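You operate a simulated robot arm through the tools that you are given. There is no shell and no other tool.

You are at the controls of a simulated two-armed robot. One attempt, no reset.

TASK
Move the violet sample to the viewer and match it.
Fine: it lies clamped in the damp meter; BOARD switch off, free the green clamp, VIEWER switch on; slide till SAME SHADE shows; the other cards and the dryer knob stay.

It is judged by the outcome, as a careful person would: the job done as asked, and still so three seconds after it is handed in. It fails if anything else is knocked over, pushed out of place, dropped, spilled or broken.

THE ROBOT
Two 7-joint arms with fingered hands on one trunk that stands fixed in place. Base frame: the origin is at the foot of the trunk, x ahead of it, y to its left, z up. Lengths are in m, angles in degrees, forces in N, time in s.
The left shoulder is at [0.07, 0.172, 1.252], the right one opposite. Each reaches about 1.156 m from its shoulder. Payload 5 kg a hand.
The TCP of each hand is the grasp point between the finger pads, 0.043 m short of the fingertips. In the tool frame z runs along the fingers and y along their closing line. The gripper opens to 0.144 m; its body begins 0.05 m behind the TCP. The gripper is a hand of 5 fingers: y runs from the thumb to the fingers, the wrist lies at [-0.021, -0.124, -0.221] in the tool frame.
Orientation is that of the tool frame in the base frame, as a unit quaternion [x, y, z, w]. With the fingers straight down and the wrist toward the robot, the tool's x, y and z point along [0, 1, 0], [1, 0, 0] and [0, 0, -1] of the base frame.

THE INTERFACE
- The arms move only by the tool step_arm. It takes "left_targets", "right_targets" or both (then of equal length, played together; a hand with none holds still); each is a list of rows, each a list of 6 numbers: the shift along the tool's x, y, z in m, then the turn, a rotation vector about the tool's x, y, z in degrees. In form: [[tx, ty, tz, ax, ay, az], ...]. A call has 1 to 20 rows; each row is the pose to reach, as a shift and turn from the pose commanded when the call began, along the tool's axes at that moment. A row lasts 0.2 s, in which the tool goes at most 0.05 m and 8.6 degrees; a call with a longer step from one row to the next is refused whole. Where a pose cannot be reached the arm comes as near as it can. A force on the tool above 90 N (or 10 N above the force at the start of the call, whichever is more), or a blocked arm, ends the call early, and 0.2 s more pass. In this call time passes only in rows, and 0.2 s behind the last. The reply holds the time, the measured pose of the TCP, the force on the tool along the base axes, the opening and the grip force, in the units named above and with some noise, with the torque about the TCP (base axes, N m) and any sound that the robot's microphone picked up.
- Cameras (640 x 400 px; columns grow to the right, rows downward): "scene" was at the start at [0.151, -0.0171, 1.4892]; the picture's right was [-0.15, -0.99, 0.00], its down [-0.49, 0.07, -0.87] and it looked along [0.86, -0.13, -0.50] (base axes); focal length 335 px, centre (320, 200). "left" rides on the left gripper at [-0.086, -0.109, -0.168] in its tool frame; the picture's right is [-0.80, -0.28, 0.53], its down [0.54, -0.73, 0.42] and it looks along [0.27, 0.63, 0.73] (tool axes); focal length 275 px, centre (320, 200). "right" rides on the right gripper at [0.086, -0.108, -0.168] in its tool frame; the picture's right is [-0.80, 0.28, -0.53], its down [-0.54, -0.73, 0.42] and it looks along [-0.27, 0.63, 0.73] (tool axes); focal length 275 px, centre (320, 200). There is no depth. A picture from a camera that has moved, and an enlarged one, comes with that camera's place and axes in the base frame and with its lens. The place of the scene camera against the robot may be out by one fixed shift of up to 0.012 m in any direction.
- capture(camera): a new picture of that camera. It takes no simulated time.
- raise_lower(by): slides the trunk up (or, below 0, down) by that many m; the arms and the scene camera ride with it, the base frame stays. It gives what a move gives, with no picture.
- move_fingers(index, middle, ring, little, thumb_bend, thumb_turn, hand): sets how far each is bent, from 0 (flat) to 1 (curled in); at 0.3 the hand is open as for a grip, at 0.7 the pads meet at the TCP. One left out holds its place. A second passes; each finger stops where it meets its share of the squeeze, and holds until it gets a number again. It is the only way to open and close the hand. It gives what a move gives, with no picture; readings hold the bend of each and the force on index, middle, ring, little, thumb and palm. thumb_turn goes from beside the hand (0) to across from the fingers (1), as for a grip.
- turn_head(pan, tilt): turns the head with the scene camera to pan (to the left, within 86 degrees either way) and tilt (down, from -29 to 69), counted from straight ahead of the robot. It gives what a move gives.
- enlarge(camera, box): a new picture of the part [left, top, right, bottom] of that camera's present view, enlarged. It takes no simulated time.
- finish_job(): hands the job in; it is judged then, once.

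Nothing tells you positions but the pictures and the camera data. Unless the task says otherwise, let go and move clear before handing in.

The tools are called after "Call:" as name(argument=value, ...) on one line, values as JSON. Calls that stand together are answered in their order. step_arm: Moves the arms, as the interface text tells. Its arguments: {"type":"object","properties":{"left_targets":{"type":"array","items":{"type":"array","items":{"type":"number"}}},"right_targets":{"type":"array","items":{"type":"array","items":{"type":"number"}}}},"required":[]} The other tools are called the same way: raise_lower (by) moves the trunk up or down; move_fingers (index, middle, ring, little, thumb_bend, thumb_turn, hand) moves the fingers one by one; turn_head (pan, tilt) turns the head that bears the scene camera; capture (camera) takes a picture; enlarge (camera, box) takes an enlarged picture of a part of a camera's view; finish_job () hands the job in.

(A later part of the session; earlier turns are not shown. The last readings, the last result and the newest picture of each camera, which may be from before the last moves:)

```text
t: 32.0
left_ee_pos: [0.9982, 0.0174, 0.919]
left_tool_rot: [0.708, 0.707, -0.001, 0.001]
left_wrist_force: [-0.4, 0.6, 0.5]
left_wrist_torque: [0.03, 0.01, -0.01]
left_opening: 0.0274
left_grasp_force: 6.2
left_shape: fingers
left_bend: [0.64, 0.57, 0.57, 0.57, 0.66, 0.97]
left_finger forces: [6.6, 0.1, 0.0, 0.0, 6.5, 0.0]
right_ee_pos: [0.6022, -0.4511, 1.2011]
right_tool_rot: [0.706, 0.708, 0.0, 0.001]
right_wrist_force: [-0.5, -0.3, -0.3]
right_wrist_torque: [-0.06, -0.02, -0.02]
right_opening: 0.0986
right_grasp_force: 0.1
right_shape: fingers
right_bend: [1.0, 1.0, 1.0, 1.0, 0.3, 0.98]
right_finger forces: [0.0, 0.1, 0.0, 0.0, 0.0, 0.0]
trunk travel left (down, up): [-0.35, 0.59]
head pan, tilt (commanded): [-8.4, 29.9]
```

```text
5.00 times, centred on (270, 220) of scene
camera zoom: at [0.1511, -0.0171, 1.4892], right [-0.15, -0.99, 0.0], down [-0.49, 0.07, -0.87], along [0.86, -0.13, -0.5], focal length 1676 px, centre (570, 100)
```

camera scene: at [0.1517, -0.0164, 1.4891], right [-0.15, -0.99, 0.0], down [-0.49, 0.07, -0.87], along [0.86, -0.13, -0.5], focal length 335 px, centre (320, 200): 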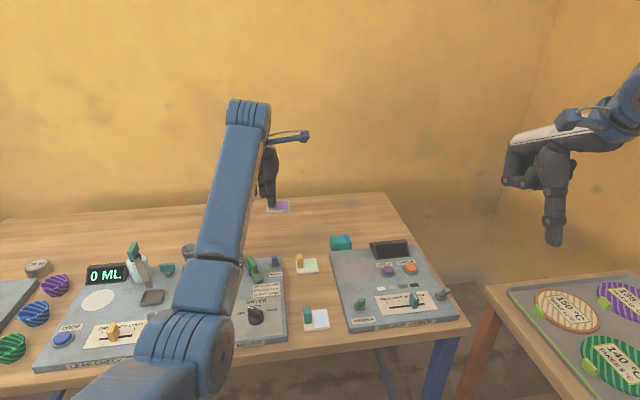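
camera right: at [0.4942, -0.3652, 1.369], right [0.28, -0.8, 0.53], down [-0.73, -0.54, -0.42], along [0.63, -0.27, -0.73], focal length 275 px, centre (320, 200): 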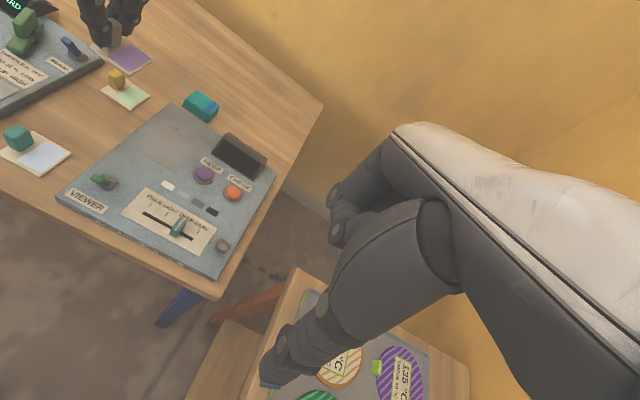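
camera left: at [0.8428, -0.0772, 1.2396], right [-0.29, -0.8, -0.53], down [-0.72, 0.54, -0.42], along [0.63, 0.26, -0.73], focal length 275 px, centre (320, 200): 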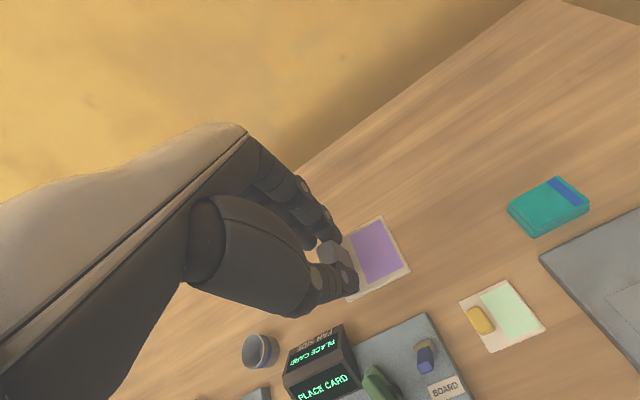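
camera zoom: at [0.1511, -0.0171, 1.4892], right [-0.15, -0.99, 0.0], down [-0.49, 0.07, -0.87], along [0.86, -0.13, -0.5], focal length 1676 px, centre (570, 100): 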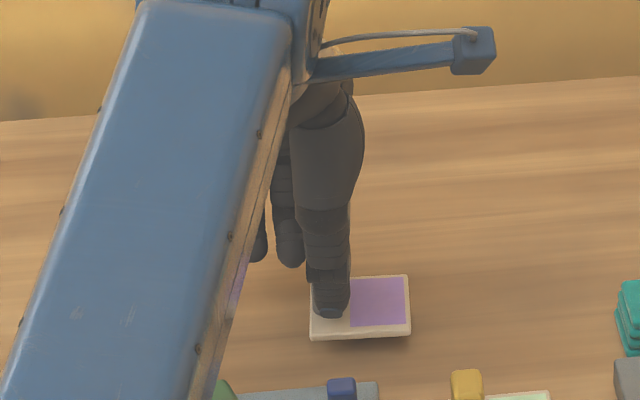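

The card hovers about 1–2 cm above bare table. I'll lower it in small steps, watching the force.

Call:
step_arm(left_targets=[[0, 0, 0.004, 0, 0, 0], [0, 0, 0.008, 0, 0, 0], [0, 0, 0.012, 0, 0, 0]])

Call:
enlarge(camera="scene", box=[260, 225, 320, 260])

```text
t: 32.8
left_ee_pos: [0.9962, 0.0179, 0.9058]
left_tool_rot: [0.707, 0.707, -0.002, 0.0]
left_wrist_force: [-0.6, -1.0, -0.7]
left_wrist_torque: [0.01, 0.0, -0.01]
left_opening: 0.0275
left_grasp_force: 6.6
left_shape: fingers
left_bend: [0.64, 0.57, 0.57, 0.57, 0.66, 0.97]
left_finger forces: [6.4, 0.0, 0.1, 0.0, 6.6, 0.0]
right_ee_pos: [0.6015, -0.4503, 1.1991]
right_tool_rot: [0.707, 0.707, -0.001, 0.0]
right_wrist_force: [0.7, -0.5, 0.2]
right_wrist_torque: [0.01, 0.01, 0.01]
right_opening: 0.0988
right_grasp_force: 0.1
right_shape: fingers
right_bend: [1.0, 1.0, 1.0, 1.0, 0.3, 0.98]
right_finger forces: [0.0, 0.0, 0.0, 0.0, 0.1, 0.0]
trunk travel left (down, up): [-0.35, 0.59]
head pan, tilt (commanded): [-8.4, 29.9]
```

```text
10.67 times, centred on (290, 242) of scene
camera zoom: at [0.151, -0.0172, 1.4892], right [-0.15, -0.99, 0.0], down [-0.49, 0.07, -0.87], along [0.86, -0.13, -0.5], focal length 3577 px, centre (640, -253)
```

zoom: 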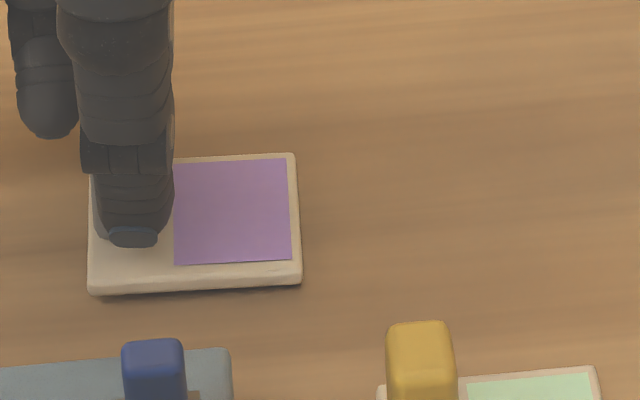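

Still no contact force, but the shadow is very tight. A few more millimetres.

Call:
step_arm(left_targets=[[0, 0, 0.002, 0, 0, 0], [0, 0, 0.004, 0, 0, 0]])

Call:
enlarge(camera="scene", box=[260, 225, 320, 260])

```text
t: 33.4
left_ee_pos: [0.9969, 0.0174, 0.9024]
left_tool_rot: [0.708, 0.706, -0.001, 0.0]
left_wrist_force: [-0.4, 0.4, -0.1]
left_wrist_torque: [0.01, 0.01, -0.01]
left_opening: 0.0273
left_grasp_force: 7.3
left_shape: fingers
left_bend: [0.64, 0.57, 0.57, 0.57, 0.65, 0.97]
left_finger forces: [6.8, 0.0, 0.0, 0.1, 6.9, 0.0]
right_ee_pos: [0.6017, -0.4495, 1.1981]
right_tool_rot: [0.707, 0.707, 0.0, -0.001]
right_wrist_force: [-0.7, 0.1, -0.9]
right_wrist_torque: [0.02, 0.02, 0.01]
right_opening: 0.0986
right_grasp_force: 0.1
right_shape: fingers
right_bend: [1.0, 1.0, 1.0, 1.0, 0.3, 0.98]
right_finger forces: [0.1, 0.1, 0.0, 0.0, 0.0, 0.0]
trunk travel left (down, up): [-0.35, 0.59]
head pan, tilt (commanded): [-8.4, 29.9]
```

```text
10.67 times, centred on (290, 242) of scene
camera zoom: at [0.1508, -0.0172, 1.4893], right [-0.15, -0.99, 0.0], down [-0.49, 0.07, -0.87], along [0.86, -0.13, -0.5], focal length 3577 px, centre (640, -253)
```

zoom: 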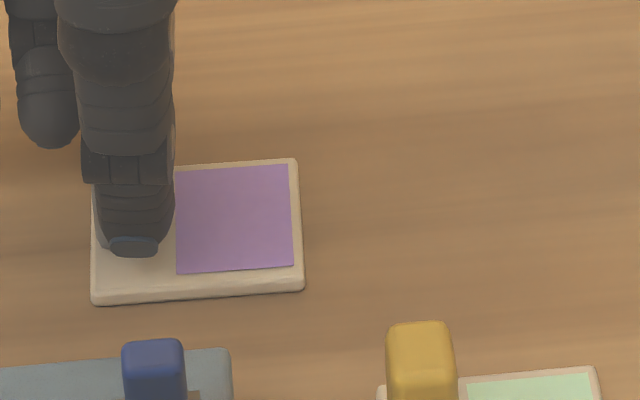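

Nearly touching. Two more millimetres, then I'll check the force.

Call:
step_arm(left_targets=[[0, 0, 0.0015, 0, 0, 0], [0, 0, 0.003, 0, 0, 0]])

Call:
enlarge(camera="scene", box=[260, 225, 320, 260])

```text
t: 34.0
left_ee_pos: [0.9972, 0.0165, 0.9029]
left_tool_rot: [0.707, 0.707, 0.0, 0.001]
left_wrist_force: [-0.7, 1.0, 8.3]
left_wrist_torque: [-0.07, 0.03, -0.02]
left_opening: 0.0272
left_grasp_force: 8.0
left_shape: fingers
left_bend: [0.65, 0.57, 0.57, 0.57, 0.66, 0.97]
left_finger forces: [7.6, 0.1, 0.1, 0.1, 8.2, 0.0]
right_ee_pos: [0.5999, -0.4499, 1.2006]
right_tool_rot: [0.708, 0.707, 0.0, 0.0]
right_wrist_force: [0.4, 0.4, 0.8]
right_wrist_torque: [0.0, -0.03, -0.01]
right_opening: 0.0987
right_grasp_force: 0.1
right_shape: fingers
right_bend: [1.0, 1.0, 1.0, 1.0, 0.3, 0.98]
right_finger forces: [0.0, 0.0, 0.1, 0.0, 0.0, 0.0]
trunk travel left (down, up): [-0.35, 0.59]
head pan, tilt (commanded): [-8.4, 29.9]
```

```text
10.67 times, centred on (290, 242) of scene
camera zoom: at [0.1497, -0.0171, 1.4895], right [-0.15, -0.99, 0.0], down [-0.49, 0.07, -0.87], along [0.86, -0.13, -0.5], focal length 3577 px, centre (640, -253)
```

zoom: 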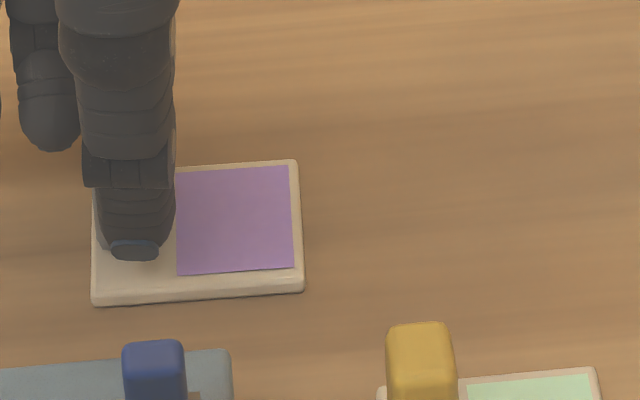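

The card is resting on the table. I'll ease the pressure, open the fingers and lift clear.

Call:
step_arm(left_targets=[[0, 0, -0.002, 0, 0, 0]])

Call:
move_fingers(hand="left", index=0.57, thumb_bend=0.57)

Call:
enlarge(camera="left", box=[270, 190, 430, 320])

```text
t: 34.4
left_ee_pos: [0.9975, 0.017, 0.9015]
left_tool_rot: [0.708, 0.706, -0.001, 0.0]
left_wrist_force: [0.1, -0.2, 7.1]
left_wrist_torque: [-0.04, -0.05, -0.01]
left_opening: 0.0269
left_grasp_force: 7.9
left_shape: fingers
left_bend: [0.65, 0.57, 0.57, 0.57, 0.66, 0.97]
left_finger forces: [8.2, 0.0, 0.0, 0.0, 7.6, 0.1]
right_ee_pos: [0.6001, -0.4499, 1.2004]
right_tool_rot: [0.708, 0.707, -0.001, -0.001]
right_wrist_force: [0.1, 1.1, -0.4]
right_wrist_torque: [-0.02, 0.0, -0.01]
right_opening: 0.0984
right_grasp_force: 0.1
right_shape: fingers
right_bend: [1.0, 1.0, 1.0, 1.0, 0.3, 0.98]
right_finger forces: [0.0, 0.2, 0.1, 0.1, 0.1, 0.1]
trunk travel left (down, up): [-0.35, 0.59]
head pan, tilt (commanded): [-8.4, 29.9]
```

```text
t: 35.4
left_ee_pos: [0.998, 0.018, 0.9024]
left_tool_rot: [0.708, 0.706, -0.001, 0.0]
left_wrist_force: [0.3, 0.8, 0.8]
left_wrist_torque: [-0.05, -0.01, -0.02]
left_opening: 0.0564
left_grasp_force: 0.1
left_shape: fingers
left_bend: [0.56, 0.57, 0.57, 0.57, 0.56, 0.97]
left_finger forces: [0.0, 0.0, 0.1, 0.0, 0.0, 0.0]
right_ee_pos: [0.6001, -0.4493, 1.2009]
right_tool_rot: [0.707, 0.707, -0.001, 0.0]
right_wrist_force: [-0.1, -0.6, -0.1]
right_wrist_torque: [0.0, 0.03, -0.02]
right_opening: 0.0988
right_grasp_force: 0.1
right_shape: fingers
right_bend: [1.0, 1.0, 1.0, 1.0, 0.3, 0.98]
right_finger forces: [0.0, 0.1, 0.1, 0.0, 0.1, 0.1]
trunk travel left (down, up): [-0.35, 0.59]
head pan, tilt (commanded): [-8.4, 29.9]
```

```text
3.08 times, centred on (350, 255) of left
camera zoom: at [0.8883, -0.0693, 1.0683], right [-0.29, -0.8, -0.53], down [-0.72, 0.54, -0.42], along [0.63, 0.26, -0.73], focal length 847 px, centre (228, 31)
```

zoom: 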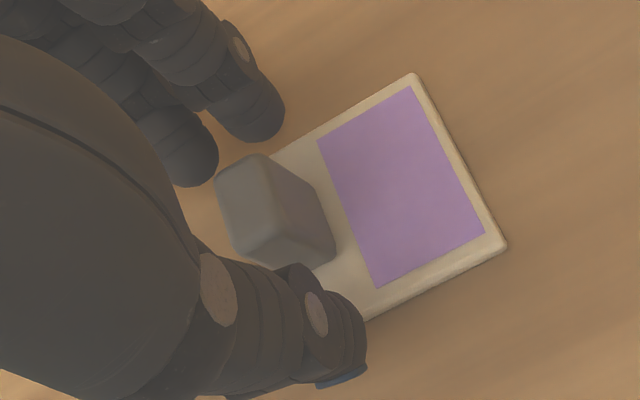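

Released cleanly. I'll lift the left hand and take it back to the left, then bring the right hand over.

Call:
step_arm(left_targets=[[0, 0, -0.03, 0, 0, 0], [0, 0, -0.07, 0, 0, 0], [0, 0, -0.115, 0, 0, 0], [0, 0, -0.16, 0, 0, 0], [0.031, -0.025, -0.172, 0, 0, 0], [0.062, -0.051, -0.185, 0, 0, 0], [0.093, -0.076, -0.198, 0, 0, 0], [0.124, -0.101, -0.21, 0, 0, 0], [0.155, -0.126, -0.223, 0, 0, 0], [0.186, -0.152, -0.236, 0, 0, 0], [0.217, -0.177, -0.249, 0, 0, 0], [0.248, -0.202, -0.261, 0, 0, 0], [0.28, -0.228, -0.274, 0, 0, 0], [0.311, -0.253, -0.287, 0, 0, 0], [0.342, -0.278, -0.3, 0, 0, 0]])

Call:
move_fingers(hand="right", index=0.57, middle=0.57, ring=0.57, little=0.57, thumb_bend=0.57)

Call:
capture(camera="scene")

Call:
enlarge(camera="scene", box=[260, 215, 330, 265])

```text
t: 38.6
left_ee_pos: [0.7188, 0.3601, 1.202]
left_tool_rot: [0.71, 0.705, -0.001, 0.001]
left_wrist_force: [-0.4, 0.0, -0.2]
left_wrist_torque: [-0.04, -0.06, -0.01]
left_opening: 0.0568
left_grasp_force: 0.1
left_shape: fingers
left_bend: [0.56, 0.57, 0.57, 0.57, 0.56, 0.98]
left_finger forces: [0.0, 0.0, 0.0, 0.1, 0.0, 0.0]
right_ee_pos: [0.5993, -0.4492, 1.2014]
right_tool_rot: [0.707, 0.707, -0.001, 0.001]
right_wrist_force: [-0.7, 0.2, -0.2]
right_wrist_torque: [-0.05, -0.05, 0.04]
right_opening: 0.0988
right_grasp_force: 0.0
right_shape: fingers
right_bend: [1.0, 1.0, 1.0, 1.0, 0.3, 0.98]
right_finger forces: [0.0, 0.1, 0.0, 0.0, 0.0, 0.0]
trunk travel left (down, up): [-0.35, 0.59]
head pan, tilt (commanded): [-8.4, 29.9]
```

```text
t: 39.6
left_ee_pos: [0.7201, 0.3595, 1.2013]
left_tool_rot: [0.708, 0.706, 0.0, 0.0]
left_wrist_force: [-0.6, 0.3, 0.7]
left_wrist_torque: [-0.02, 0.03, -0.01]
left_opening: 0.0568
left_grasp_force: 0.1
left_shape: fingers
left_bend: [0.56, 0.57, 0.57, 0.57, 0.56, 0.98]
left_finger forces: [0.0, 0.1, 0.0, 0.0, 0.0, 0.0]
right_ee_pos: [0.6013, -0.4509, 1.2001]
right_tool_rot: [0.707, 0.707, 0.0, 0.0]
right_wrist_force: [-0.4, 0.0, -0.3]
right_wrist_torque: [-0.01, 0.01, -0.02]
right_opening: 0.0572
right_grasp_force: 0.1
right_shape: fingers
right_bend: [0.56, 0.56, 0.56, 0.56, 0.56, 0.98]
right_finger forces: [0.0, 0.0, 0.0, 0.1, 0.1, 0.0]
trunk travel left (down, up): [-0.35, 0.59]
head pan, tilt (commanded): [-8.4, 29.9]
```

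```text
taken
camera scene: at [0.1507, -0.0169, 1.4893], right [-0.15, -0.99, 0.0], down [-0.49, 0.07, -0.87], along [0.86, -0.13, -0.5], focal length 335 px, centre (320, 200)
```

scene: 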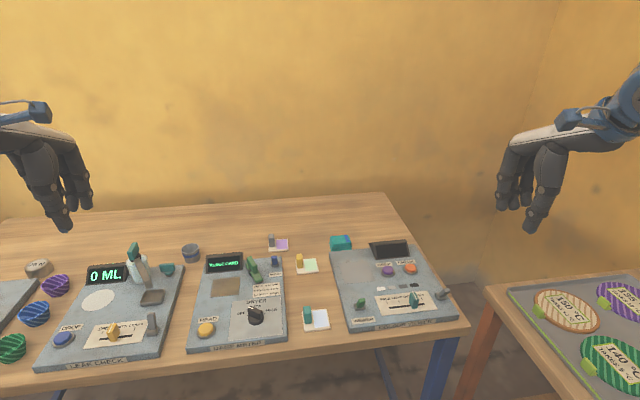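

```text
8.00 times, centred on (295, 240) of scene
camera zoom: at [0.1507, -0.0169, 1.4893], right [-0.15, -0.99, 0.0], down [-0.49, 0.07, -0.87], along [0.86, -0.13, -0.5], focal length 2682 px, centre (520, -120)
```

zoom: 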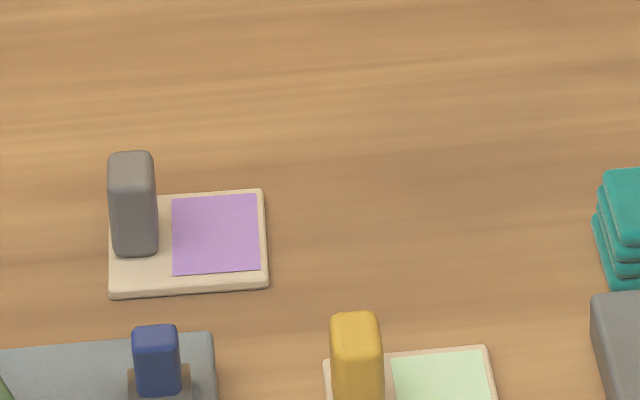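

The card sits upright on the table with its handle around (0.99, 0.011). I'll bring the right hand over it.

Call:
step_arm(right_targets=[[0.0321, 0.0279, 0.0, 0, 0, 0], [0.0642, 0.0558, 0.0, 0, 0, 0], [0.0963, 0.0837, 0.01, 0, 0, 0], [0.1284, 0.1116, 0.02, 0, 0, 0], [0.1605, 0.1395, 0.03, 0, 0, 0], [0.1926, 0.1674, 0.045, 0, 0, 0], [0.2247, 0.1953, 0.06, 0, 0, 0], [0.2568, 0.2232, 0.075, 0, 0, 0], [0.2889, 0.2511, 0.09, 0, 0, 0], [0.321, 0.279, 0.105, 0, 0, 0], [0.3531, 0.3069, 0.12, 0, 0, 0], [0.3852, 0.3348, 0.135, 0, 0, 0], [0.4173, 0.3627, 0.15, 0, 0, 0], [0.45, 0.39, 0.165, 0, 0, 0]])

Call:
capture(camera="right")

Call:
enlarge(camera="right", box=[190, 200, 370, 340])

Call:
enlarge(camera="scene", box=[220, 160, 340, 260])

```text
t: 42.6
left_ee_pos: [0.7207, 0.3615, 1.1998]
left_tool_rot: [0.708, 0.706, -0.002, 0.001]
left_wrist_force: [0.4, 0.9, -1.3]
left_wrist_torque: [-0.08, 0.03, -0.01]
left_opening: 0.0567
left_grasp_force: 0.1
left_shape: fingers
left_bend: [0.56, 0.57, 0.57, 0.57, 0.56, 0.98]
left_finger forces: [0.1, 0.1, 0.0, 0.0, 0.0, 0.0]
right_ee_pos: [0.9921, 0.0014, 1.0339]
right_tool_rot: [0.707, 0.707, 0.0, 0.001]
right_wrist_force: [1.1, -0.4, -1.3]
right_wrist_torque: [0.0, 0.04, 0.02]
right_opening: 0.0571
right_grasp_force: 0.1
right_shape: fingers
right_bend: [0.56, 0.56, 0.56, 0.56, 0.56, 0.98]
right_finger forces: [0.1, 0.0, 0.0, 0.0, 0.0, 0.0]
trunk travel left (down, up): [-0.35, 0.59]
head pan, tilt (commanded): [-8.4, 29.9]
```

```text
taken
camera right: at [0.8854, 0.0875, 1.2033], right [0.28, -0.8, 0.54], down [-0.73, -0.54, -0.42], along [0.63, -0.27, -0.73], focal length 275 px, centre (320, 200)
```

right: 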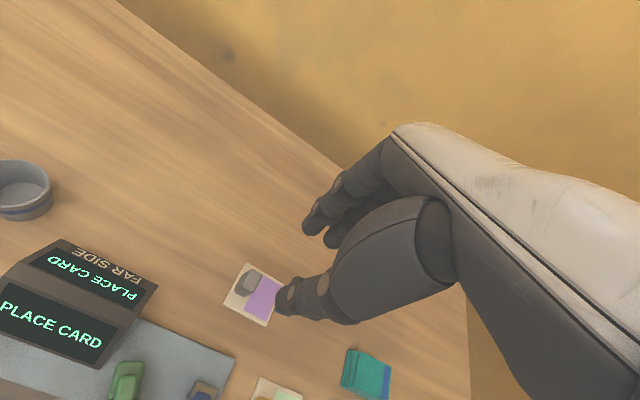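

```text
2.86 times, centred on (280, 270) of right
camera zoom: at [0.8854, 0.0875, 1.2033], right [0.28, -0.8, 0.54], down [-0.73, -0.54, -0.42], along [0.63, -0.27, -0.73], focal length 786 px, centre (434, 0)
```

zoom: 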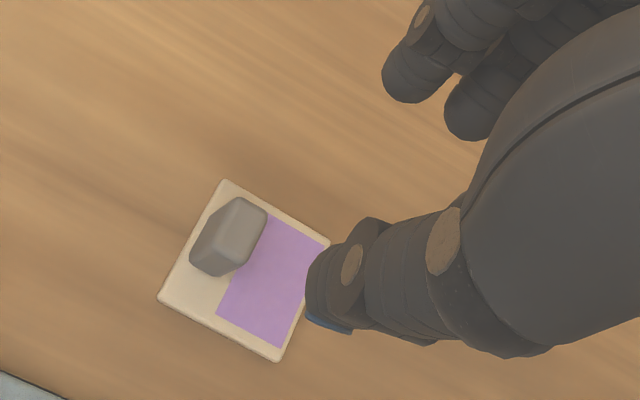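

```text
4.00 times, centred on (280, 210) of scene
camera zoom: at [0.1522, -0.0139, 1.4891], right [-0.15, -0.99, 0.0], down [-0.49, 0.07, -0.87], along [0.86, -0.13, -0.5], focal length 1341 px, centre (480, 160)
```

zoom: 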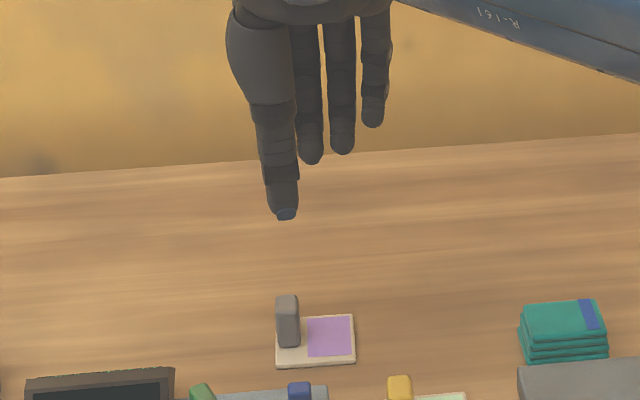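

I'll zoom in on the card to fix the handle position for the right hand.

Call:
enlarge(camera="right", box=[215, 255, 305, 335])

```text
5.00 times, centred on (260, 295) of right
camera zoom: at [0.8854, 0.0875, 1.2033], right [0.28, -0.8, 0.54], down [-0.73, -0.54, -0.42], along [0.63, -0.27, -0.73], focal length 1376 px, centre (620, -275)
```

zoom: 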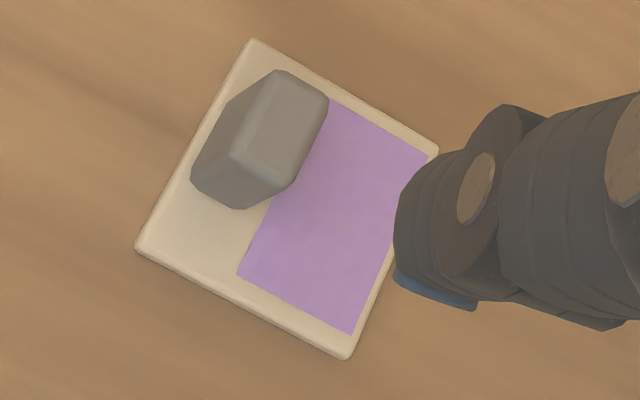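

The handle is at about (0.997, 0.0125) in the right camera, already in line with thumb and index sideways. I'll shift 9 mm forward and lower around it.

Call:
step_arm(right_targets=[[0.001, 0.009, 0.03, 0, 0, 0], [0.001, 0.009, 0.06, 0, 0, 0], [0.001, 0.009, 0.085, 0, 0, 0]])

Call:
enlarge(camera="right", box=[215, 190, 375, 330])

Call:
enlarge(camera="scene", box=[240, 190, 330, 260])

```text
t: 43.4
left_ee_pos: [0.7208, 0.3589, 1.2018]
left_tool_rot: [0.708, 0.706, -0.001, 0.0]
left_wrist_force: [-0.5, -0.7, -0.1]
left_wrist_torque: [0.03, 0.03, 0.03]
left_opening: 0.0564
left_grasp_force: 0.1
left_shape: fingers
left_bend: [0.56, 0.57, 0.57, 0.57, 0.56, 0.98]
left_finger forces: [0.0, 0.0, 0.0, 0.0, 0.0, 0.0]
right_ee_pos: [1.001, 0.0004, 0.9488]
right_tool_rot: [0.707, 0.707, -0.001, 0.0]
right_wrist_force: [1.4, -0.8, -0.2]
right_wrist_torque: [0.02, 0.0, 0.04]
right_opening: 0.057
right_grasp_force: 0.0
right_shape: fingers
right_bend: [0.56, 0.56, 0.56, 0.56, 0.56, 0.98]
right_finger forces: [0.1, 0.0, 0.0, 0.0, 0.0, 0.1]
trunk travel left (down, up): [-0.35, 0.59]
head pan, tilt (commanded): [-8.4, 29.9]
```

```text
2.86 times, centred on (295, 260) of right
camera zoom: at [0.893, 0.0858, 1.1185], right [0.28, -0.8, 0.53], down [-0.73, -0.54, -0.42], along [0.63, -0.27, -0.73], focal length 786 px, centre (391, 29)
```

zoom: 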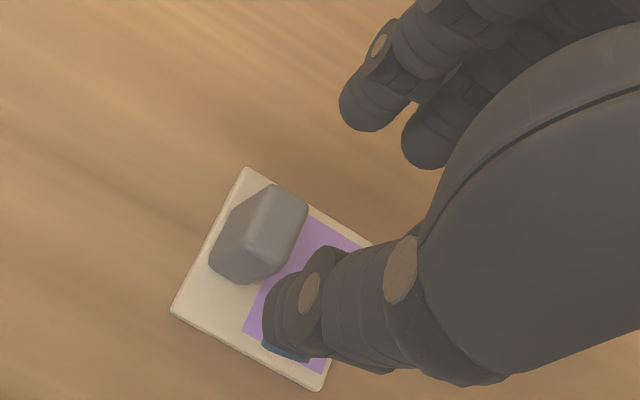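

```text
5.71 times, centred on (285, 225) of scene
camera zoom: at [0.1512, -0.0173, 1.4893], right [-0.15, -0.99, 0.0], down [-0.49, 0.07, -0.87], along [0.86, -0.13, -0.5], focal length 1916 px, centre (520, 57)
```

zoom: 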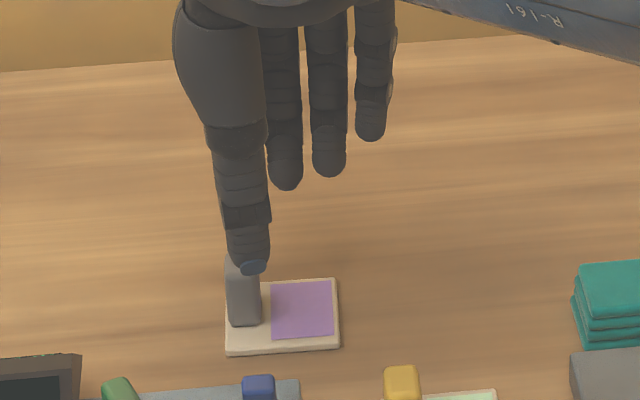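

Nearly aligned; I'll shift 3 mm left and lower the rest of the way around the handle.

Call:
step_arm(right_targets=[[0.003, 0, 0.01, 0, 0, 0], [0.003, 0, 0.025, 0, 0, 0], [0.003, 0, 0.037, 0, 0, 0], [0.003, 0, 0.045, 0, 0, 0]])

Call:
enlarge(camera="right", box=[215, 190, 375, 330])

Call:
enlarge(camera="scene", box=[240, 190, 330, 260])

```text
t: 44.4
left_ee_pos: [0.7205, 0.3591, 1.2021]
left_tool_rot: [0.709, 0.705, -0.001, 0.0]
left_wrist_force: [0.0, -0.6, 0.3]
left_wrist_torque: [0.0, 0.02, -0.01]
left_opening: 0.0566
left_grasp_force: 0.1
left_shape: fingers
left_bend: [0.56, 0.57, 0.57, 0.57, 0.56, 0.98]
left_finger forces: [0.0, 0.1, 0.0, 0.0, 0.1, 0.0]
right_ee_pos: [0.9991, 0.0041, 0.904]
right_tool_rot: [0.707, 0.707, 0.0, 0.001]
right_wrist_force: [-0.5, 0.7, 1.0]
right_wrist_torque: [0.0, 0.02, -0.02]
right_opening: 0.0569
right_grasp_force: 0.1
right_shape: fingers
right_bend: [0.56, 0.56, 0.56, 0.56, 0.56, 0.98]
right_finger forces: [0.0, 0.0, 0.1, 0.0, 0.0, 0.0]
trunk travel left (down, up): [-0.35, 0.59]
head pan, tilt (commanded): [-8.4, 29.9]
```

```text
2.86 times, centred on (295, 260) of right
camera zoom: at [0.8927, 0.0894, 1.0734], right [0.28, -0.8, 0.53], down [-0.73, -0.54, -0.42], along [0.63, -0.27, -0.73], focal length 786 px, centre (391, 29)
```

zoom: 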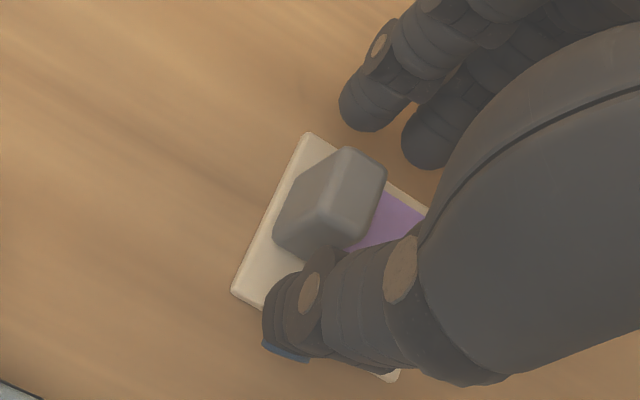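

```text
5.71 times, centred on (285, 225) of scene
camera zoom: at [0.1513, -0.0168, 1.4892], right [-0.15, -0.99, 0.0], down [-0.49, 0.07, -0.87], along [0.86, -0.13, -0.5], focal length 1916 px, centre (520, 57)
```

zoom: 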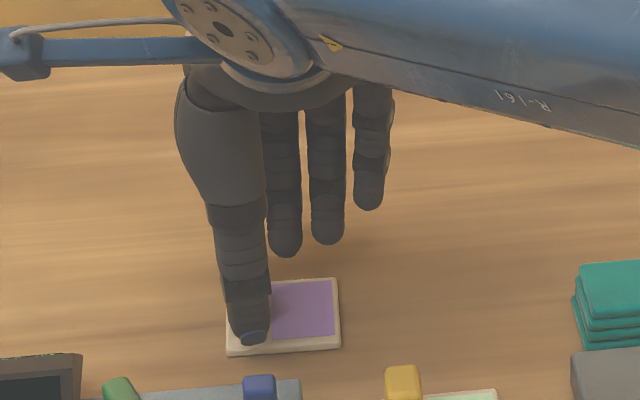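

The handle is between the right index and thumb. I'll close the pinch and lift slightly.

Call:
move_fingers(hand="right", index=0.7, thumb_bend=0.7)

Call:
enlarge(camera="right", box=[215, 190, 375, 330])

```text
t: 45.4
left_ee_pos: [0.7191, 0.3594, 1.2022]
left_tool_rot: [0.707, 0.707, -0.001, 0.0]
left_wrist_force: [0.2, -0.1, 0.1]
left_wrist_torque: [0.0, 0.03, 0.02]
left_opening: 0.0567
left_grasp_force: 0.0
left_shape: fingers
left_bend: [0.56, 0.57, 0.57, 0.57, 0.56, 0.98]
left_finger forces: [0.0, 0.1, 0.1, 0.1, 0.1, 0.0]
right_ee_pos: [0.9999, 0.005, 0.9051]
right_tool_rot: [0.707, 0.707, 0.0, 0.0]
right_wrist_force: [-0.2, -0.4, 0.2]
right_wrist_torque: [-0.03, -0.03, 0.01]
right_opening: 0.0275
right_grasp_force: 6.5
right_shape: fingers
right_bend: [0.64, 0.56, 0.56, 0.56, 0.65, 0.97]
right_finger forces: [6.7, 0.0, 0.0, 0.1, 6.7, 0.1]
trunk travel left (down, up): [-0.35, 0.59]
head pan, tilt (commanded): [-8.4, 29.9]
```

```text
2.86 times, centred on (295, 260) of right
camera zoom: at [0.8925, 0.0897, 1.0738], right [0.28, -0.8, 0.53], down [-0.73, -0.54, -0.42], along [0.63, -0.27, -0.73], focal length 786 px, centre (391, 29)
```

zoom: 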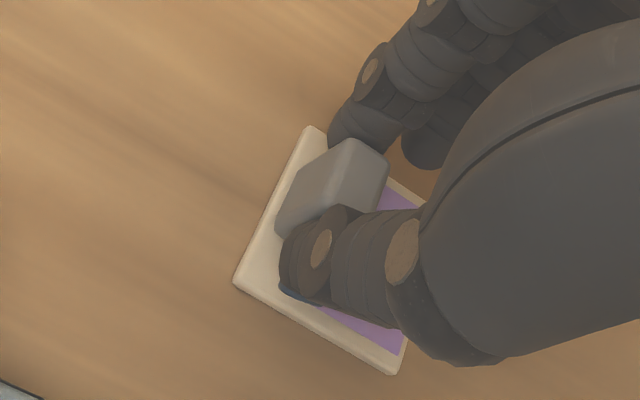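

Firm grip on the handle at 6.7 N. I'll lift it, carry it over toward the viewer pad and check alignment above it.

Call:
step_arm(right_targets=[[0, 0, -0.02, 0, 0, 0], [0, 0, -0.06, 0, 0, 0], [0, 0, -0.1, 0, 0, 0], [0, 0, -0.135, 0, 0, 0], [-0.0342, -0.0295, -0.14, 0, 0, 0], [-0.0683, -0.059, -0.14, 0, 0, 0], [-0.1025, -0.0885, -0.14, 0, 0, 0], [-0.1367, -0.118, -0.14, 0, 0, 0], [-0.1708, -0.1475, -0.14, 0, 0, 0], [-0.205, -0.177, -0.14, 0, 0, 0]])

Call:
capture(camera="right")

Call:
enlarge(camera="right", box=[160, 190, 380, 370])

Call:
enlarge(camera="scene", box=[310, 190, 450, 340])

```text
t: 47.6
left_ee_pos: [0.719, 0.3582, 1.2033]
left_tool_rot: [0.707, 0.707, -0.001, 0.0]
left_wrist_force: [-0.7, -1.1, 0.4]
left_wrist_torque: [0.06, -0.03, -0.01]
left_opening: 0.0565
left_grasp_force: 0.1
left_shape: fingers
left_bend: [0.56, 0.57, 0.57, 0.57, 0.56, 0.98]
left_finger forces: [0.0, 0.1, 0.0, 0.0, 0.0, 0.1]
right_ee_pos: [0.8217, -0.2023, 1.0465]
right_tool_rot: [0.706, 0.708, 0.001, -0.001]
right_wrist_force: [-0.2, -0.5, 0.3]
right_wrist_torque: [0.04, -0.03, 0.01]
right_opening: 0.0276
right_grasp_force: 6.9
right_shape: fingers
right_bend: [0.64, 0.56, 0.56, 0.56, 0.65, 0.97]
right_finger forces: [6.6, 0.0, 0.0, 0.0, 6.5, 0.1]
trunk travel left (down, up): [-0.35, 0.59]
head pan, tilt (commanded): [-8.4, 29.9]
```

```text
taken
camera right: at [0.7139, -0.1178, 1.215], right [0.28, -0.8, 0.53], down [-0.72, -0.54, -0.43], along [0.63, -0.27, -0.73], focal length 275 px, centre (320, 200)
```

right: 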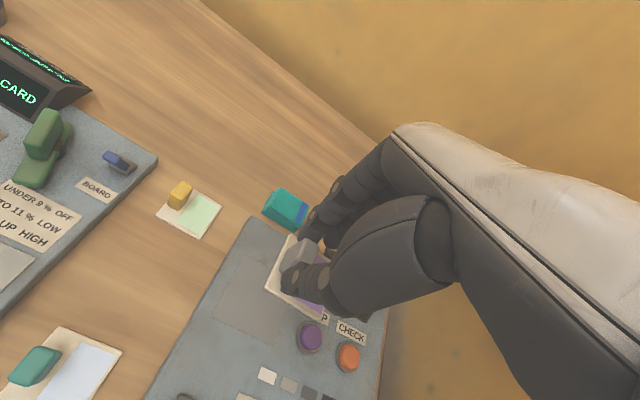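

```text
2.22 times, centred on (270, 280) of right
camera zoom: at [0.7139, -0.1178, 1.215], right [0.28, -0.8, 0.53], down [-0.72, -0.54, -0.43], along [0.63, -0.27, -0.73], focal length 612 px, centre (431, 22)
```

zoom: 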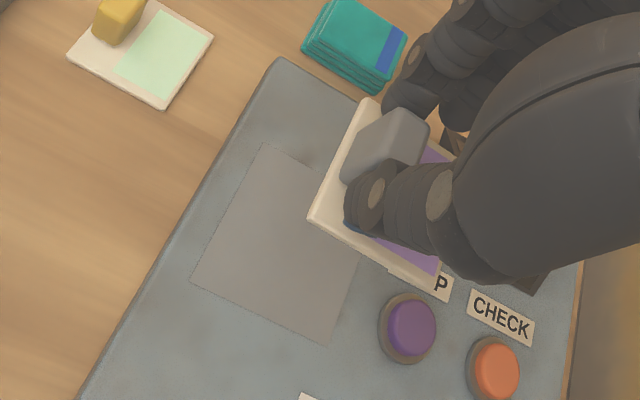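

```text
2.67 times, centred on (380, 265) of scene
camera zoom: at [0.1494, -0.0191, 1.4894], right [-0.15, -0.99, 0.0], down [-0.49, 0.07, -0.87], along [0.86, -0.13, -0.5], focal length 894 px, centre (160, 27)
```

zoom: 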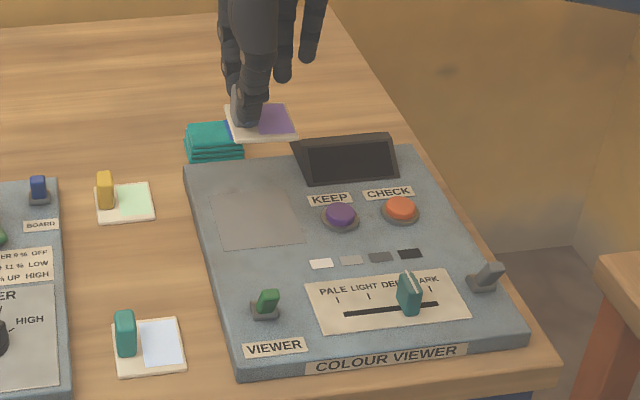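

Card centre is at about (0.821, -0.2125), against the pad at (0.821, -0.217), so it is almost exactly above. I'll shift 2 mm and lower, staying clear of the viewer's display.

Call:
step_arm(right_targets=[[-0.002, 0, 0.03, 0, 0, 0], [-0.002, 0, 0.06, 0, 0, 0], [-0.002, 0, 0.085, 0, 0, 0], [-0.002, 0, 0.105, 0, 0, 0]])

Call:
enlarge(camera="right", box=[160, 190, 380, 370])

Call:
enlarge(camera="scene", box=[320, 220, 420, 290])

```text
t: 48.6
left_ee_pos: [0.7214, 0.3597, 1.2015]
left_tool_rot: [0.708, 0.706, -0.001, 0.0]
left_wrist_force: [0.3, -0.5, -0.5]
left_wrist_torque: [0.0, 0.03, 0.01]
left_opening: 0.0566
left_grasp_force: 0.0
left_shape: fingers
left_bend: [0.56, 0.57, 0.57, 0.57, 0.56, 0.98]
left_finger forces: [0.0, 0.0, 0.0, 0.0, 0.0, 0.0]
right_ee_pos: [0.8234, -0.2024, 0.9399]
right_tool_rot: [0.707, 0.707, 0.0, -0.001]
right_wrist_force: [0.2, 0.3, -0.6]
right_wrist_torque: [0.0, -0.01, -0.02]
right_opening: 0.0275
right_grasp_force: 7.2
right_shape: fingers
right_bend: [0.64, 0.56, 0.56, 0.56, 0.65, 0.97]
right_finger forces: [6.6, 0.1, 0.1, 0.0, 6.5, 0.0]
trunk travel left (down, up): [-0.35, 0.59]
head pan, tilt (commanded): [-8.4, 29.9]
```

```text
2.22 times, centred on (270, 280) of right
camera zoom: at [0.7161, -0.1182, 1.1087], right [0.28, -0.8, 0.53], down [-0.73, -0.54, -0.42], along [0.63, -0.27, -0.73], focal length 612 px, centre (431, 22)
```

zoom: 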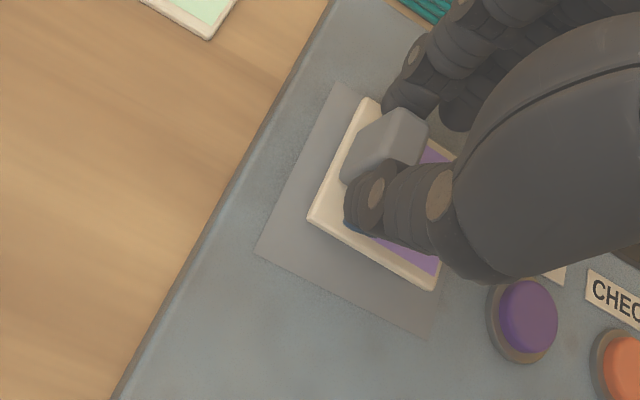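

```text
5.71 times, centred on (370, 255) of scene
camera zoom: at [0.1515, -0.0175, 1.4892], right [-0.15, -0.99, 0.0], down [-0.49, 0.07, -0.87], along [0.86, -0.13, -0.5], focal length 1916 px, centre (34, -114)
```

zoom: 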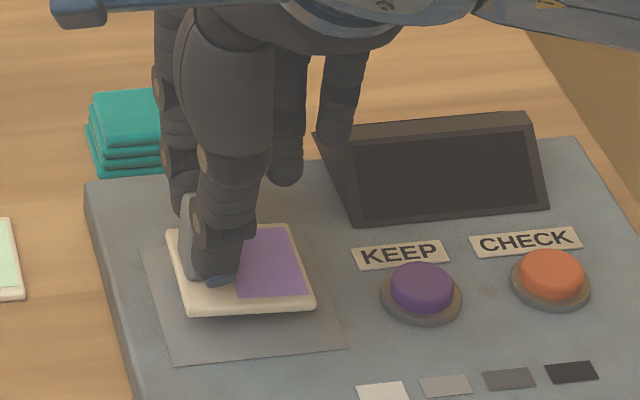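

The card is about 1 cm above the middle of the pad and the fingers are clear of the display. I'll lower it the last bit in small steps.

Call:
step_arm(right_targets=[[0, 0, 0.004, 0, 0, 0], [0, 0, 0.008, 0, 0, 0], [0, 0, 0.0105, 0, 0, 0]])

Call:
enlarge(camera="scene", box=[320, 220, 420, 290])

```text
t: 49.4
left_ee_pos: [0.7202, 0.3585, 1.2011]
left_tool_rot: [0.708, 0.706, -0.002, 0.0]
left_wrist_force: [-0.3, -0.4, 1.2]
left_wrist_torque: [0.0, 0.01, -0.01]
left_opening: 0.0566
left_grasp_force: 0.0
left_shape: fingers
left_bend: [0.56, 0.57, 0.57, 0.57, 0.56, 0.98]
left_finger forces: [0.1, 0.1, 0.0, 0.1, 0.0, 0.0]
right_ee_pos: [0.8228, -0.2025, 0.9292]
right_tool_rot: [0.707, 0.707, 0.0, 0.0]
right_wrist_force: [-0.2, 0.1, 0.0]
right_wrist_torque: [0.01, -0.01, 0.04]
right_opening: 0.0276
right_grasp_force: 6.8
right_shape: fingers
right_bend: [0.64, 0.56, 0.56, 0.56, 0.65, 0.97]
right_finger forces: [6.6, 0.0, 0.0, 0.1, 6.5, 0.0]
trunk travel left (down, up): [-0.35, 0.59]
head pan, tilt (commanded): [-8.4, 29.9]
```

```text
5.71 times, centred on (370, 255) of scene
camera zoom: at [0.151, -0.0168, 1.4892], right [-0.15, -0.99, 0.0], down [-0.49, 0.07, -0.87], along [0.86, -0.13, -0.5], focal length 1916 px, centre (34, -114)
```

zoom: 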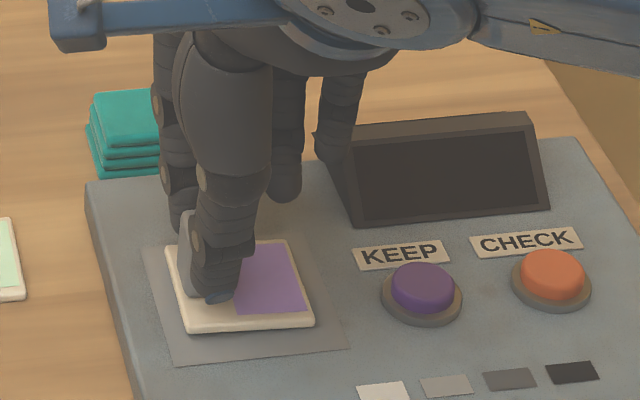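

Close to touching. A bit lower.

Call:
step_arm(right_targets=[[0, 0, 0.001, 0, 0, 0], [0, 0, 0.002, 0, 0, 0]])

Call:
enlarge(camera="right", box=[160, 190, 380, 370])

```text
t: 50.0
left_ee_pos: [0.7198, 0.3586, 1.2013]
left_tool_rot: [0.708, 0.706, -0.001, 0.0]
left_wrist_force: [-1.2, -0.6, -1.2]
left_wrist_torque: [0.0, -0.04, 0.01]
left_opening: 0.0566
left_grasp_force: 0.1
left_shape: fingers
left_bend: [0.56, 0.57, 0.57, 0.57, 0.56, 0.98]
left_finger forces: [0.0, 0.1, 0.0, 0.0, 0.0, 0.0]
right_ee_pos: [0.8229, -0.2038, 0.9281]
right_tool_rot: [0.707, 0.707, -0.001, 0.0]
right_wrist_force: [0.2, 0.3, 0.2]
right_wrist_torque: [0.0, 0.0, 0.01]
right_opening: 0.0277
right_grasp_force: 7.0
right_shape: fingers
right_bend: [0.64, 0.56, 0.56, 0.56, 0.65, 0.97]
right_finger forces: [6.5, 0.1, 0.0, 0.0, 6.7, 0.0]
trunk travel left (down, up): [-0.35, 0.59]
head pan, tilt (commanded): [-8.4, 29.9]
```

```text
2.22 times, centred on (270, 280) of right
camera zoom: at [0.7157, -0.1176, 1.0964], right [0.28, -0.8, 0.53], down [-0.73, -0.54, -0.42], along [0.63, -0.27, -0.73], focal length 612 px, centre (431, 22)
```

zoom: 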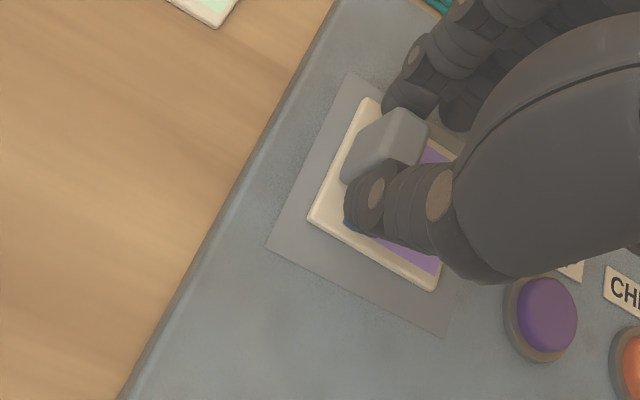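

No contact force yet; two more small steps.

Call:
step_arm(right_targets=[[0, 0, 0.0012, 0, 0, 0], [0, 0, 0.0022, 0, 0, 0]])

Call:
enlarge(camera="scene", box=[320, 220, 420, 290])

```text
t: 50.6
left_ee_pos: [0.7208, 0.3593, 1.2018]
left_tool_rot: [0.708, 0.707, -0.001, 0.002]
left_wrist_force: [0.7, 0.0, -0.4]
left_wrist_torque: [0.01, 0.02, 0.0]
left_opening: 0.0567
left_grasp_force: 0.0
left_shape: fingers
left_bend: [0.56, 0.57, 0.57, 0.57, 0.56, 0.98]
left_finger forces: [0.1, 0.0, 0.0, 0.1, 0.0, 0.0]
right_ee_pos: [0.8233, -0.2022, 0.9255]
right_tool_rot: [0.707, 0.707, 0.0, 0.0]
right_wrist_force: [-0.4, 0.5, -0.2]
right_wrist_torque: [-0.01, -0.03, 0.02]
right_opening: 0.0274
right_grasp_force: 6.9
right_shape: fingers
right_bend: [0.64, 0.56, 0.56, 0.56, 0.65, 0.97]
right_finger forces: [6.8, 0.1, 0.1, 0.0, 6.9, 0.1]
trunk travel left (down, up): [-0.35, 0.59]
head pan, tilt (commanded): [-8.4, 29.9]
```

```text
5.71 times, centred on (370, 255) of scene
camera zoom: at [0.1508, -0.0169, 1.4893], right [-0.15, -0.99, 0.0], down [-0.49, 0.07, -0.87], along [0.86, -0.13, -0.5], focal length 1916 px, centre (34, -114)
```

zoom: 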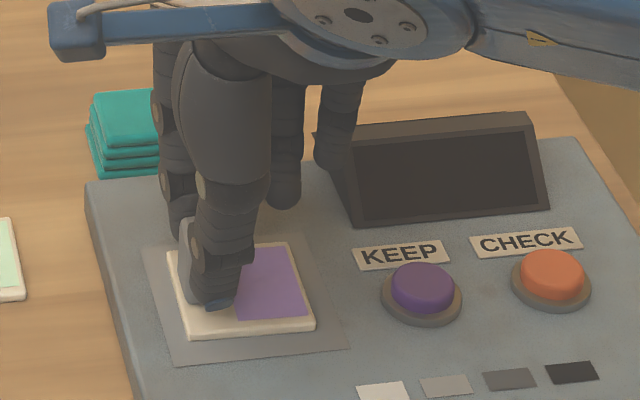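

Call:
step_arm(right_targets=[[0, 0, 0.0012, 0, 0, 0], [0, 0, 0.0022, 0, 0, 0]])

Call:
enlarge(camera="scene", box=[320, 220, 420, 290])

```text
t: 51.2
left_ee_pos: [0.7204, 0.3592, 1.2021]
left_tool_rot: [0.708, 0.707, -0.001, 0.0]
left_wrist_force: [-0.8, -0.2, -0.3]
left_wrist_torque: [0.04, -0.01, 0.02]
left_opening: 0.0566
left_grasp_force: 0.0
left_shape: fingers
left_bend: [0.56, 0.57, 0.57, 0.57, 0.56, 0.98]
left_finger forces: [0.0, 0.1, 0.0, 0.1, 0.1, 0.1]
right_ee_pos: [0.823, -0.2024, 0.9239]
right_tool_rot: [0.707, 0.708, 0.001, 0.001]
right_wrist_force: [0.5, -0.1, 9.2]
right_wrist_torque: [0.04, -0.01, 0.01]
right_opening: 0.0272
right_grasp_force: 7.8
right_shape: fingers
right_bend: [0.65, 0.56, 0.56, 0.56, 0.66, 0.97]
right_finger forces: [8.0, 0.1, 0.0, 0.1, 7.9, 0.1]
trunk travel left (down, up): [-0.35, 0.59]
head pan, tilt (commanded): [-8.4, 29.9]
```

```text
5.71 times, centred on (370, 255) of scene
camera zoom: at [0.1499, -0.0167, 1.4895], right [-0.15, -0.99, 0.0], down [-0.49, 0.07, -0.87], along [0.86, -0.13, -0.5], focal length 1916 px, centre (34, -114)
```

zoom: 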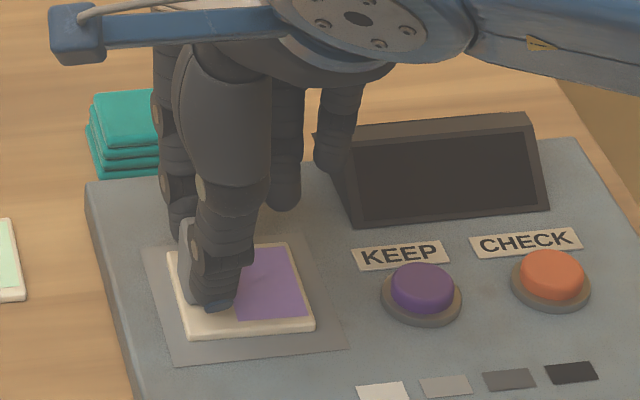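

The card is now resting on the pad, with about 9 N contact. I'll ease off, open the pinch and lift straight up.

Call:
step_arm(right_targets=[[0, 0, -0.0015, 0, 0, 0]])

Call:
move_fingers(hand="right", index=0.57, thumb_bend=0.57)

Call:
enlarge(camera="right", box=[160, 190, 380, 370])

```text
t: 51.6
left_ee_pos: [0.7197, 0.3607, 1.203]
left_tool_rot: [0.708, 0.706, -0.001, 0.0]
left_wrist_force: [-0.2, 0.5, 0.8]
left_wrist_torque: [0.01, 0.01, 0.03]
left_opening: 0.0566
left_grasp_force: 0.0
left_shape: fingers
left_bend: [0.56, 0.57, 0.57, 0.57, 0.56, 0.98]
left_finger forces: [0.0, 0.1, 0.0, 0.1, 0.0, 0.0]
right_ee_pos: [0.8227, -0.203, 0.9244]
right_tool_rot: [0.706, 0.708, -0.001, 0.0]
right_wrist_force: [0.8, 0.4, 7.3]
right_wrist_torque: [0.03, -0.02, 0.01]
right_opening: 0.0271
right_grasp_force: 8.2
right_shape: fingers
right_bend: [0.65, 0.56, 0.56, 0.56, 0.66, 0.97]
right_finger forces: [8.3, 0.0, 0.0, 0.0, 7.5, 0.0]
trunk travel left (down, up): [-0.35, 0.59]
head pan, tilt (commanded): [-8.4, 29.9]
```

```text
t: 52.6
left_ee_pos: [0.7205, 0.3606, 1.2018]
left_tool_rot: [0.708, 0.706, -0.001, 0.0]
left_wrist_force: [0.4, 0.1, 0.2]
left_wrist_torque: [-0.01, -0.02, 0.02]
left_opening: 0.0567
left_grasp_force: 0.2
left_shape: fingers
left_bend: [0.56, 0.57, 0.57, 0.57, 0.56, 0.98]
left_finger forces: [0.0, 0.0, 0.0, 0.0, 0.0, 0.1]
right_ee_pos: [0.8249, -0.2025, 0.9242]
right_tool_rot: [0.707, 0.707, 0.0, -0.001]
right_wrist_force: [-0.2, 0.1, 0.0]
right_wrist_torque: [0.0, -0.05, 0.0]
right_opening: 0.0564
right_grasp_force: 0.1
right_shape: fingers
right_bend: [0.56, 0.56, 0.56, 0.56, 0.56, 0.97]
right_finger forces: [0.1, 0.0, 0.0, 0.0, 0.0, 0.0]
trunk travel left (down, up): [-0.35, 0.59]
head pan, tilt (commanded): [-8.4, 29.9]
```

```text
2.22 times, centred on (270, 280) of right
camera zoom: at [0.7156, -0.1176, 1.0935], right [0.28, -0.8, 0.53], down [-0.73, -0.54, -0.42], along [0.63, -0.27, -0.73], focal length 612 px, centre (431, 22)
```

zoom: 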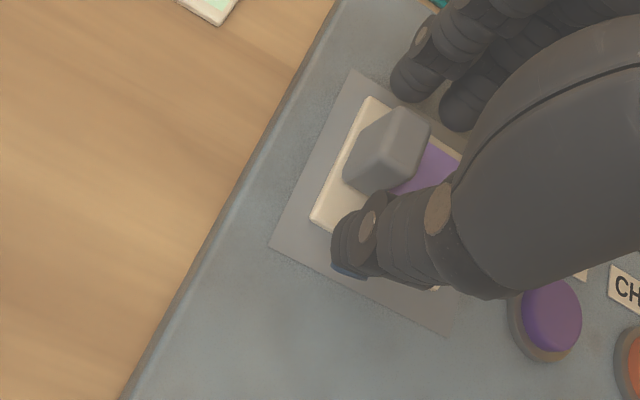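

The card is released on the pad. I'll lift the right hand clear and check the placement.

Call:
step_arm(right_targets=[[0, 0, -0.02, 0, 0, 0], [0, 0, -0.05, 0, 0, 0], [0, 0, -0.09, 0, 0, 0], [0, 0, -0.13, 0, 0, 0], [-0.03, -0.02, -0.15, 0, 0, 0], [-0.06, -0.05, -0.17, 0, 0, 0], [-0.09, -0.08, -0.18, 0, 0, 0], [-0.12, -0.11, -0.19, 0, 0, 0]])

Call:
move_fingers(hand="right", index=1.0, middle=1.0, ring=1.0, little=1.0, thumb_bend=0.3)

Call:
capture(camera="right")

Call:
enlarge(camera="scene", box=[320, 225, 460, 335])

```text
t: 54.4
left_ee_pos: [0.7181, 0.3576, 1.204]
left_tool_rot: [0.708, 0.706, 0.0, 0.001]
left_wrist_force: [-1.0, 0.1, 0.1]
left_wrist_torque: [0.03, -0.04, -0.01]
left_opening: 0.0564
left_grasp_force: 0.0
left_shape: fingers
left_bend: [0.56, 0.57, 0.57, 0.57, 0.56, 0.98]
left_finger forces: [0.2, 0.0, 0.0, 0.0, 0.1, 0.0]
right_ee_pos: [0.7124, -0.3253, 1.1155]
right_tool_rot: [0.707, 0.708, 0.002, 0.001]
right_wrist_force: [-0.2, -0.5, -0.1]
right_wrist_torque: [0.01, -0.05, -0.01]
right_opening: 0.0567
right_grasp_force: 0.1
right_shape: fingers
right_bend: [0.56, 0.56, 0.56, 0.56, 0.56, 0.97]
right_finger forces: [0.0, 0.0, 0.0, 0.1, 0.0, 0.1]
trunk travel left (down, up): [-0.35, 0.59]
head pan, tilt (commanded): [-8.4, 29.9]
```

```text
t: 55.4
left_ee_pos: [0.7204, 0.36, 1.2012]
left_tool_rot: [0.708, 0.707, -0.002, 0.001]
left_wrist_force: [-0.9, -0.5, 0.1]
left_wrist_torque: [-0.01, -0.01, 0.0]
left_opening: 0.0567
left_grasp_force: 0.1
left_shape: fingers
left_bend: [0.56, 0.57, 0.57, 0.57, 0.56, 0.98]
left_finger forces: [0.0, 0.1, 0.1, 0.0, 0.1, 0.0]
right_ee_pos: [0.714, -0.3219, 1.1148]
right_tool_rot: [0.707, 0.708, 0.0, -0.001]
right_wrist_force: [0.5, -0.4, -0.1]
right_wrist_torque: [0.0, -0.04, -0.01]
right_opening: 0.0987
right_grasp_force: 0.0
right_shape: fingers
right_bend: [1.0, 1.0, 1.0, 1.0, 0.3, 0.97]
right_finger forces: [0.1, 0.0, 0.0, 0.0, 0.1, 0.0]
trunk travel left (down, up): [-0.35, 0.59]
head pan, tilt (commanded): [-8.4, 29.9]
```

```text
taken
camera right: at [0.6059, -0.2378, 1.2837], right [0.28, -0.8, 0.53], down [-0.73, -0.54, -0.42], along [0.63, -0.27, -0.73], focal length 275 px, centre (320, 200)
```

right: 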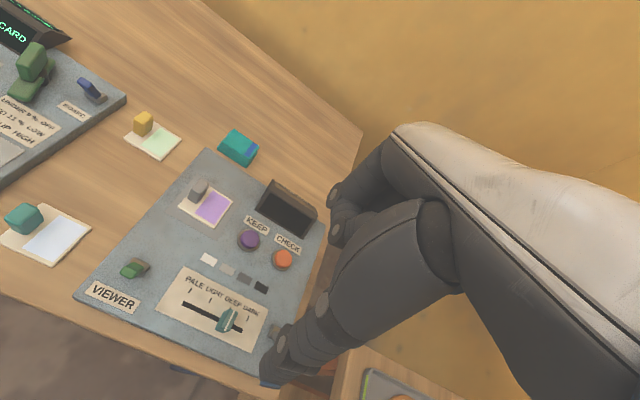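

```text
3.64 times, centred on (390, 280) of scene
camera zoom: at [0.1506, -0.0172, 1.4893], right [-0.15, -0.99, 0.0], down [-0.49, 0.07, -0.87], along [0.86, -0.13, -0.5], focal length 1219 px, centre (66, -91)
```

zoom: 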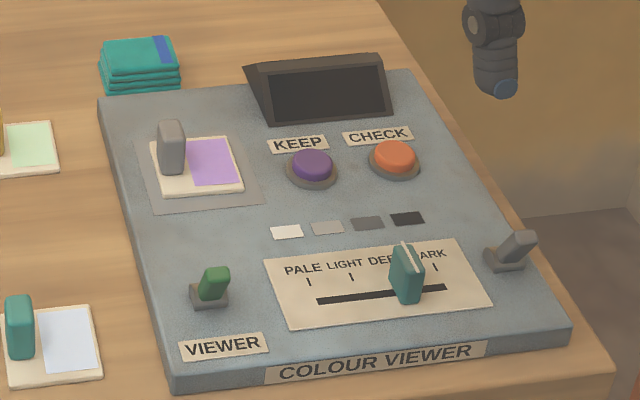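

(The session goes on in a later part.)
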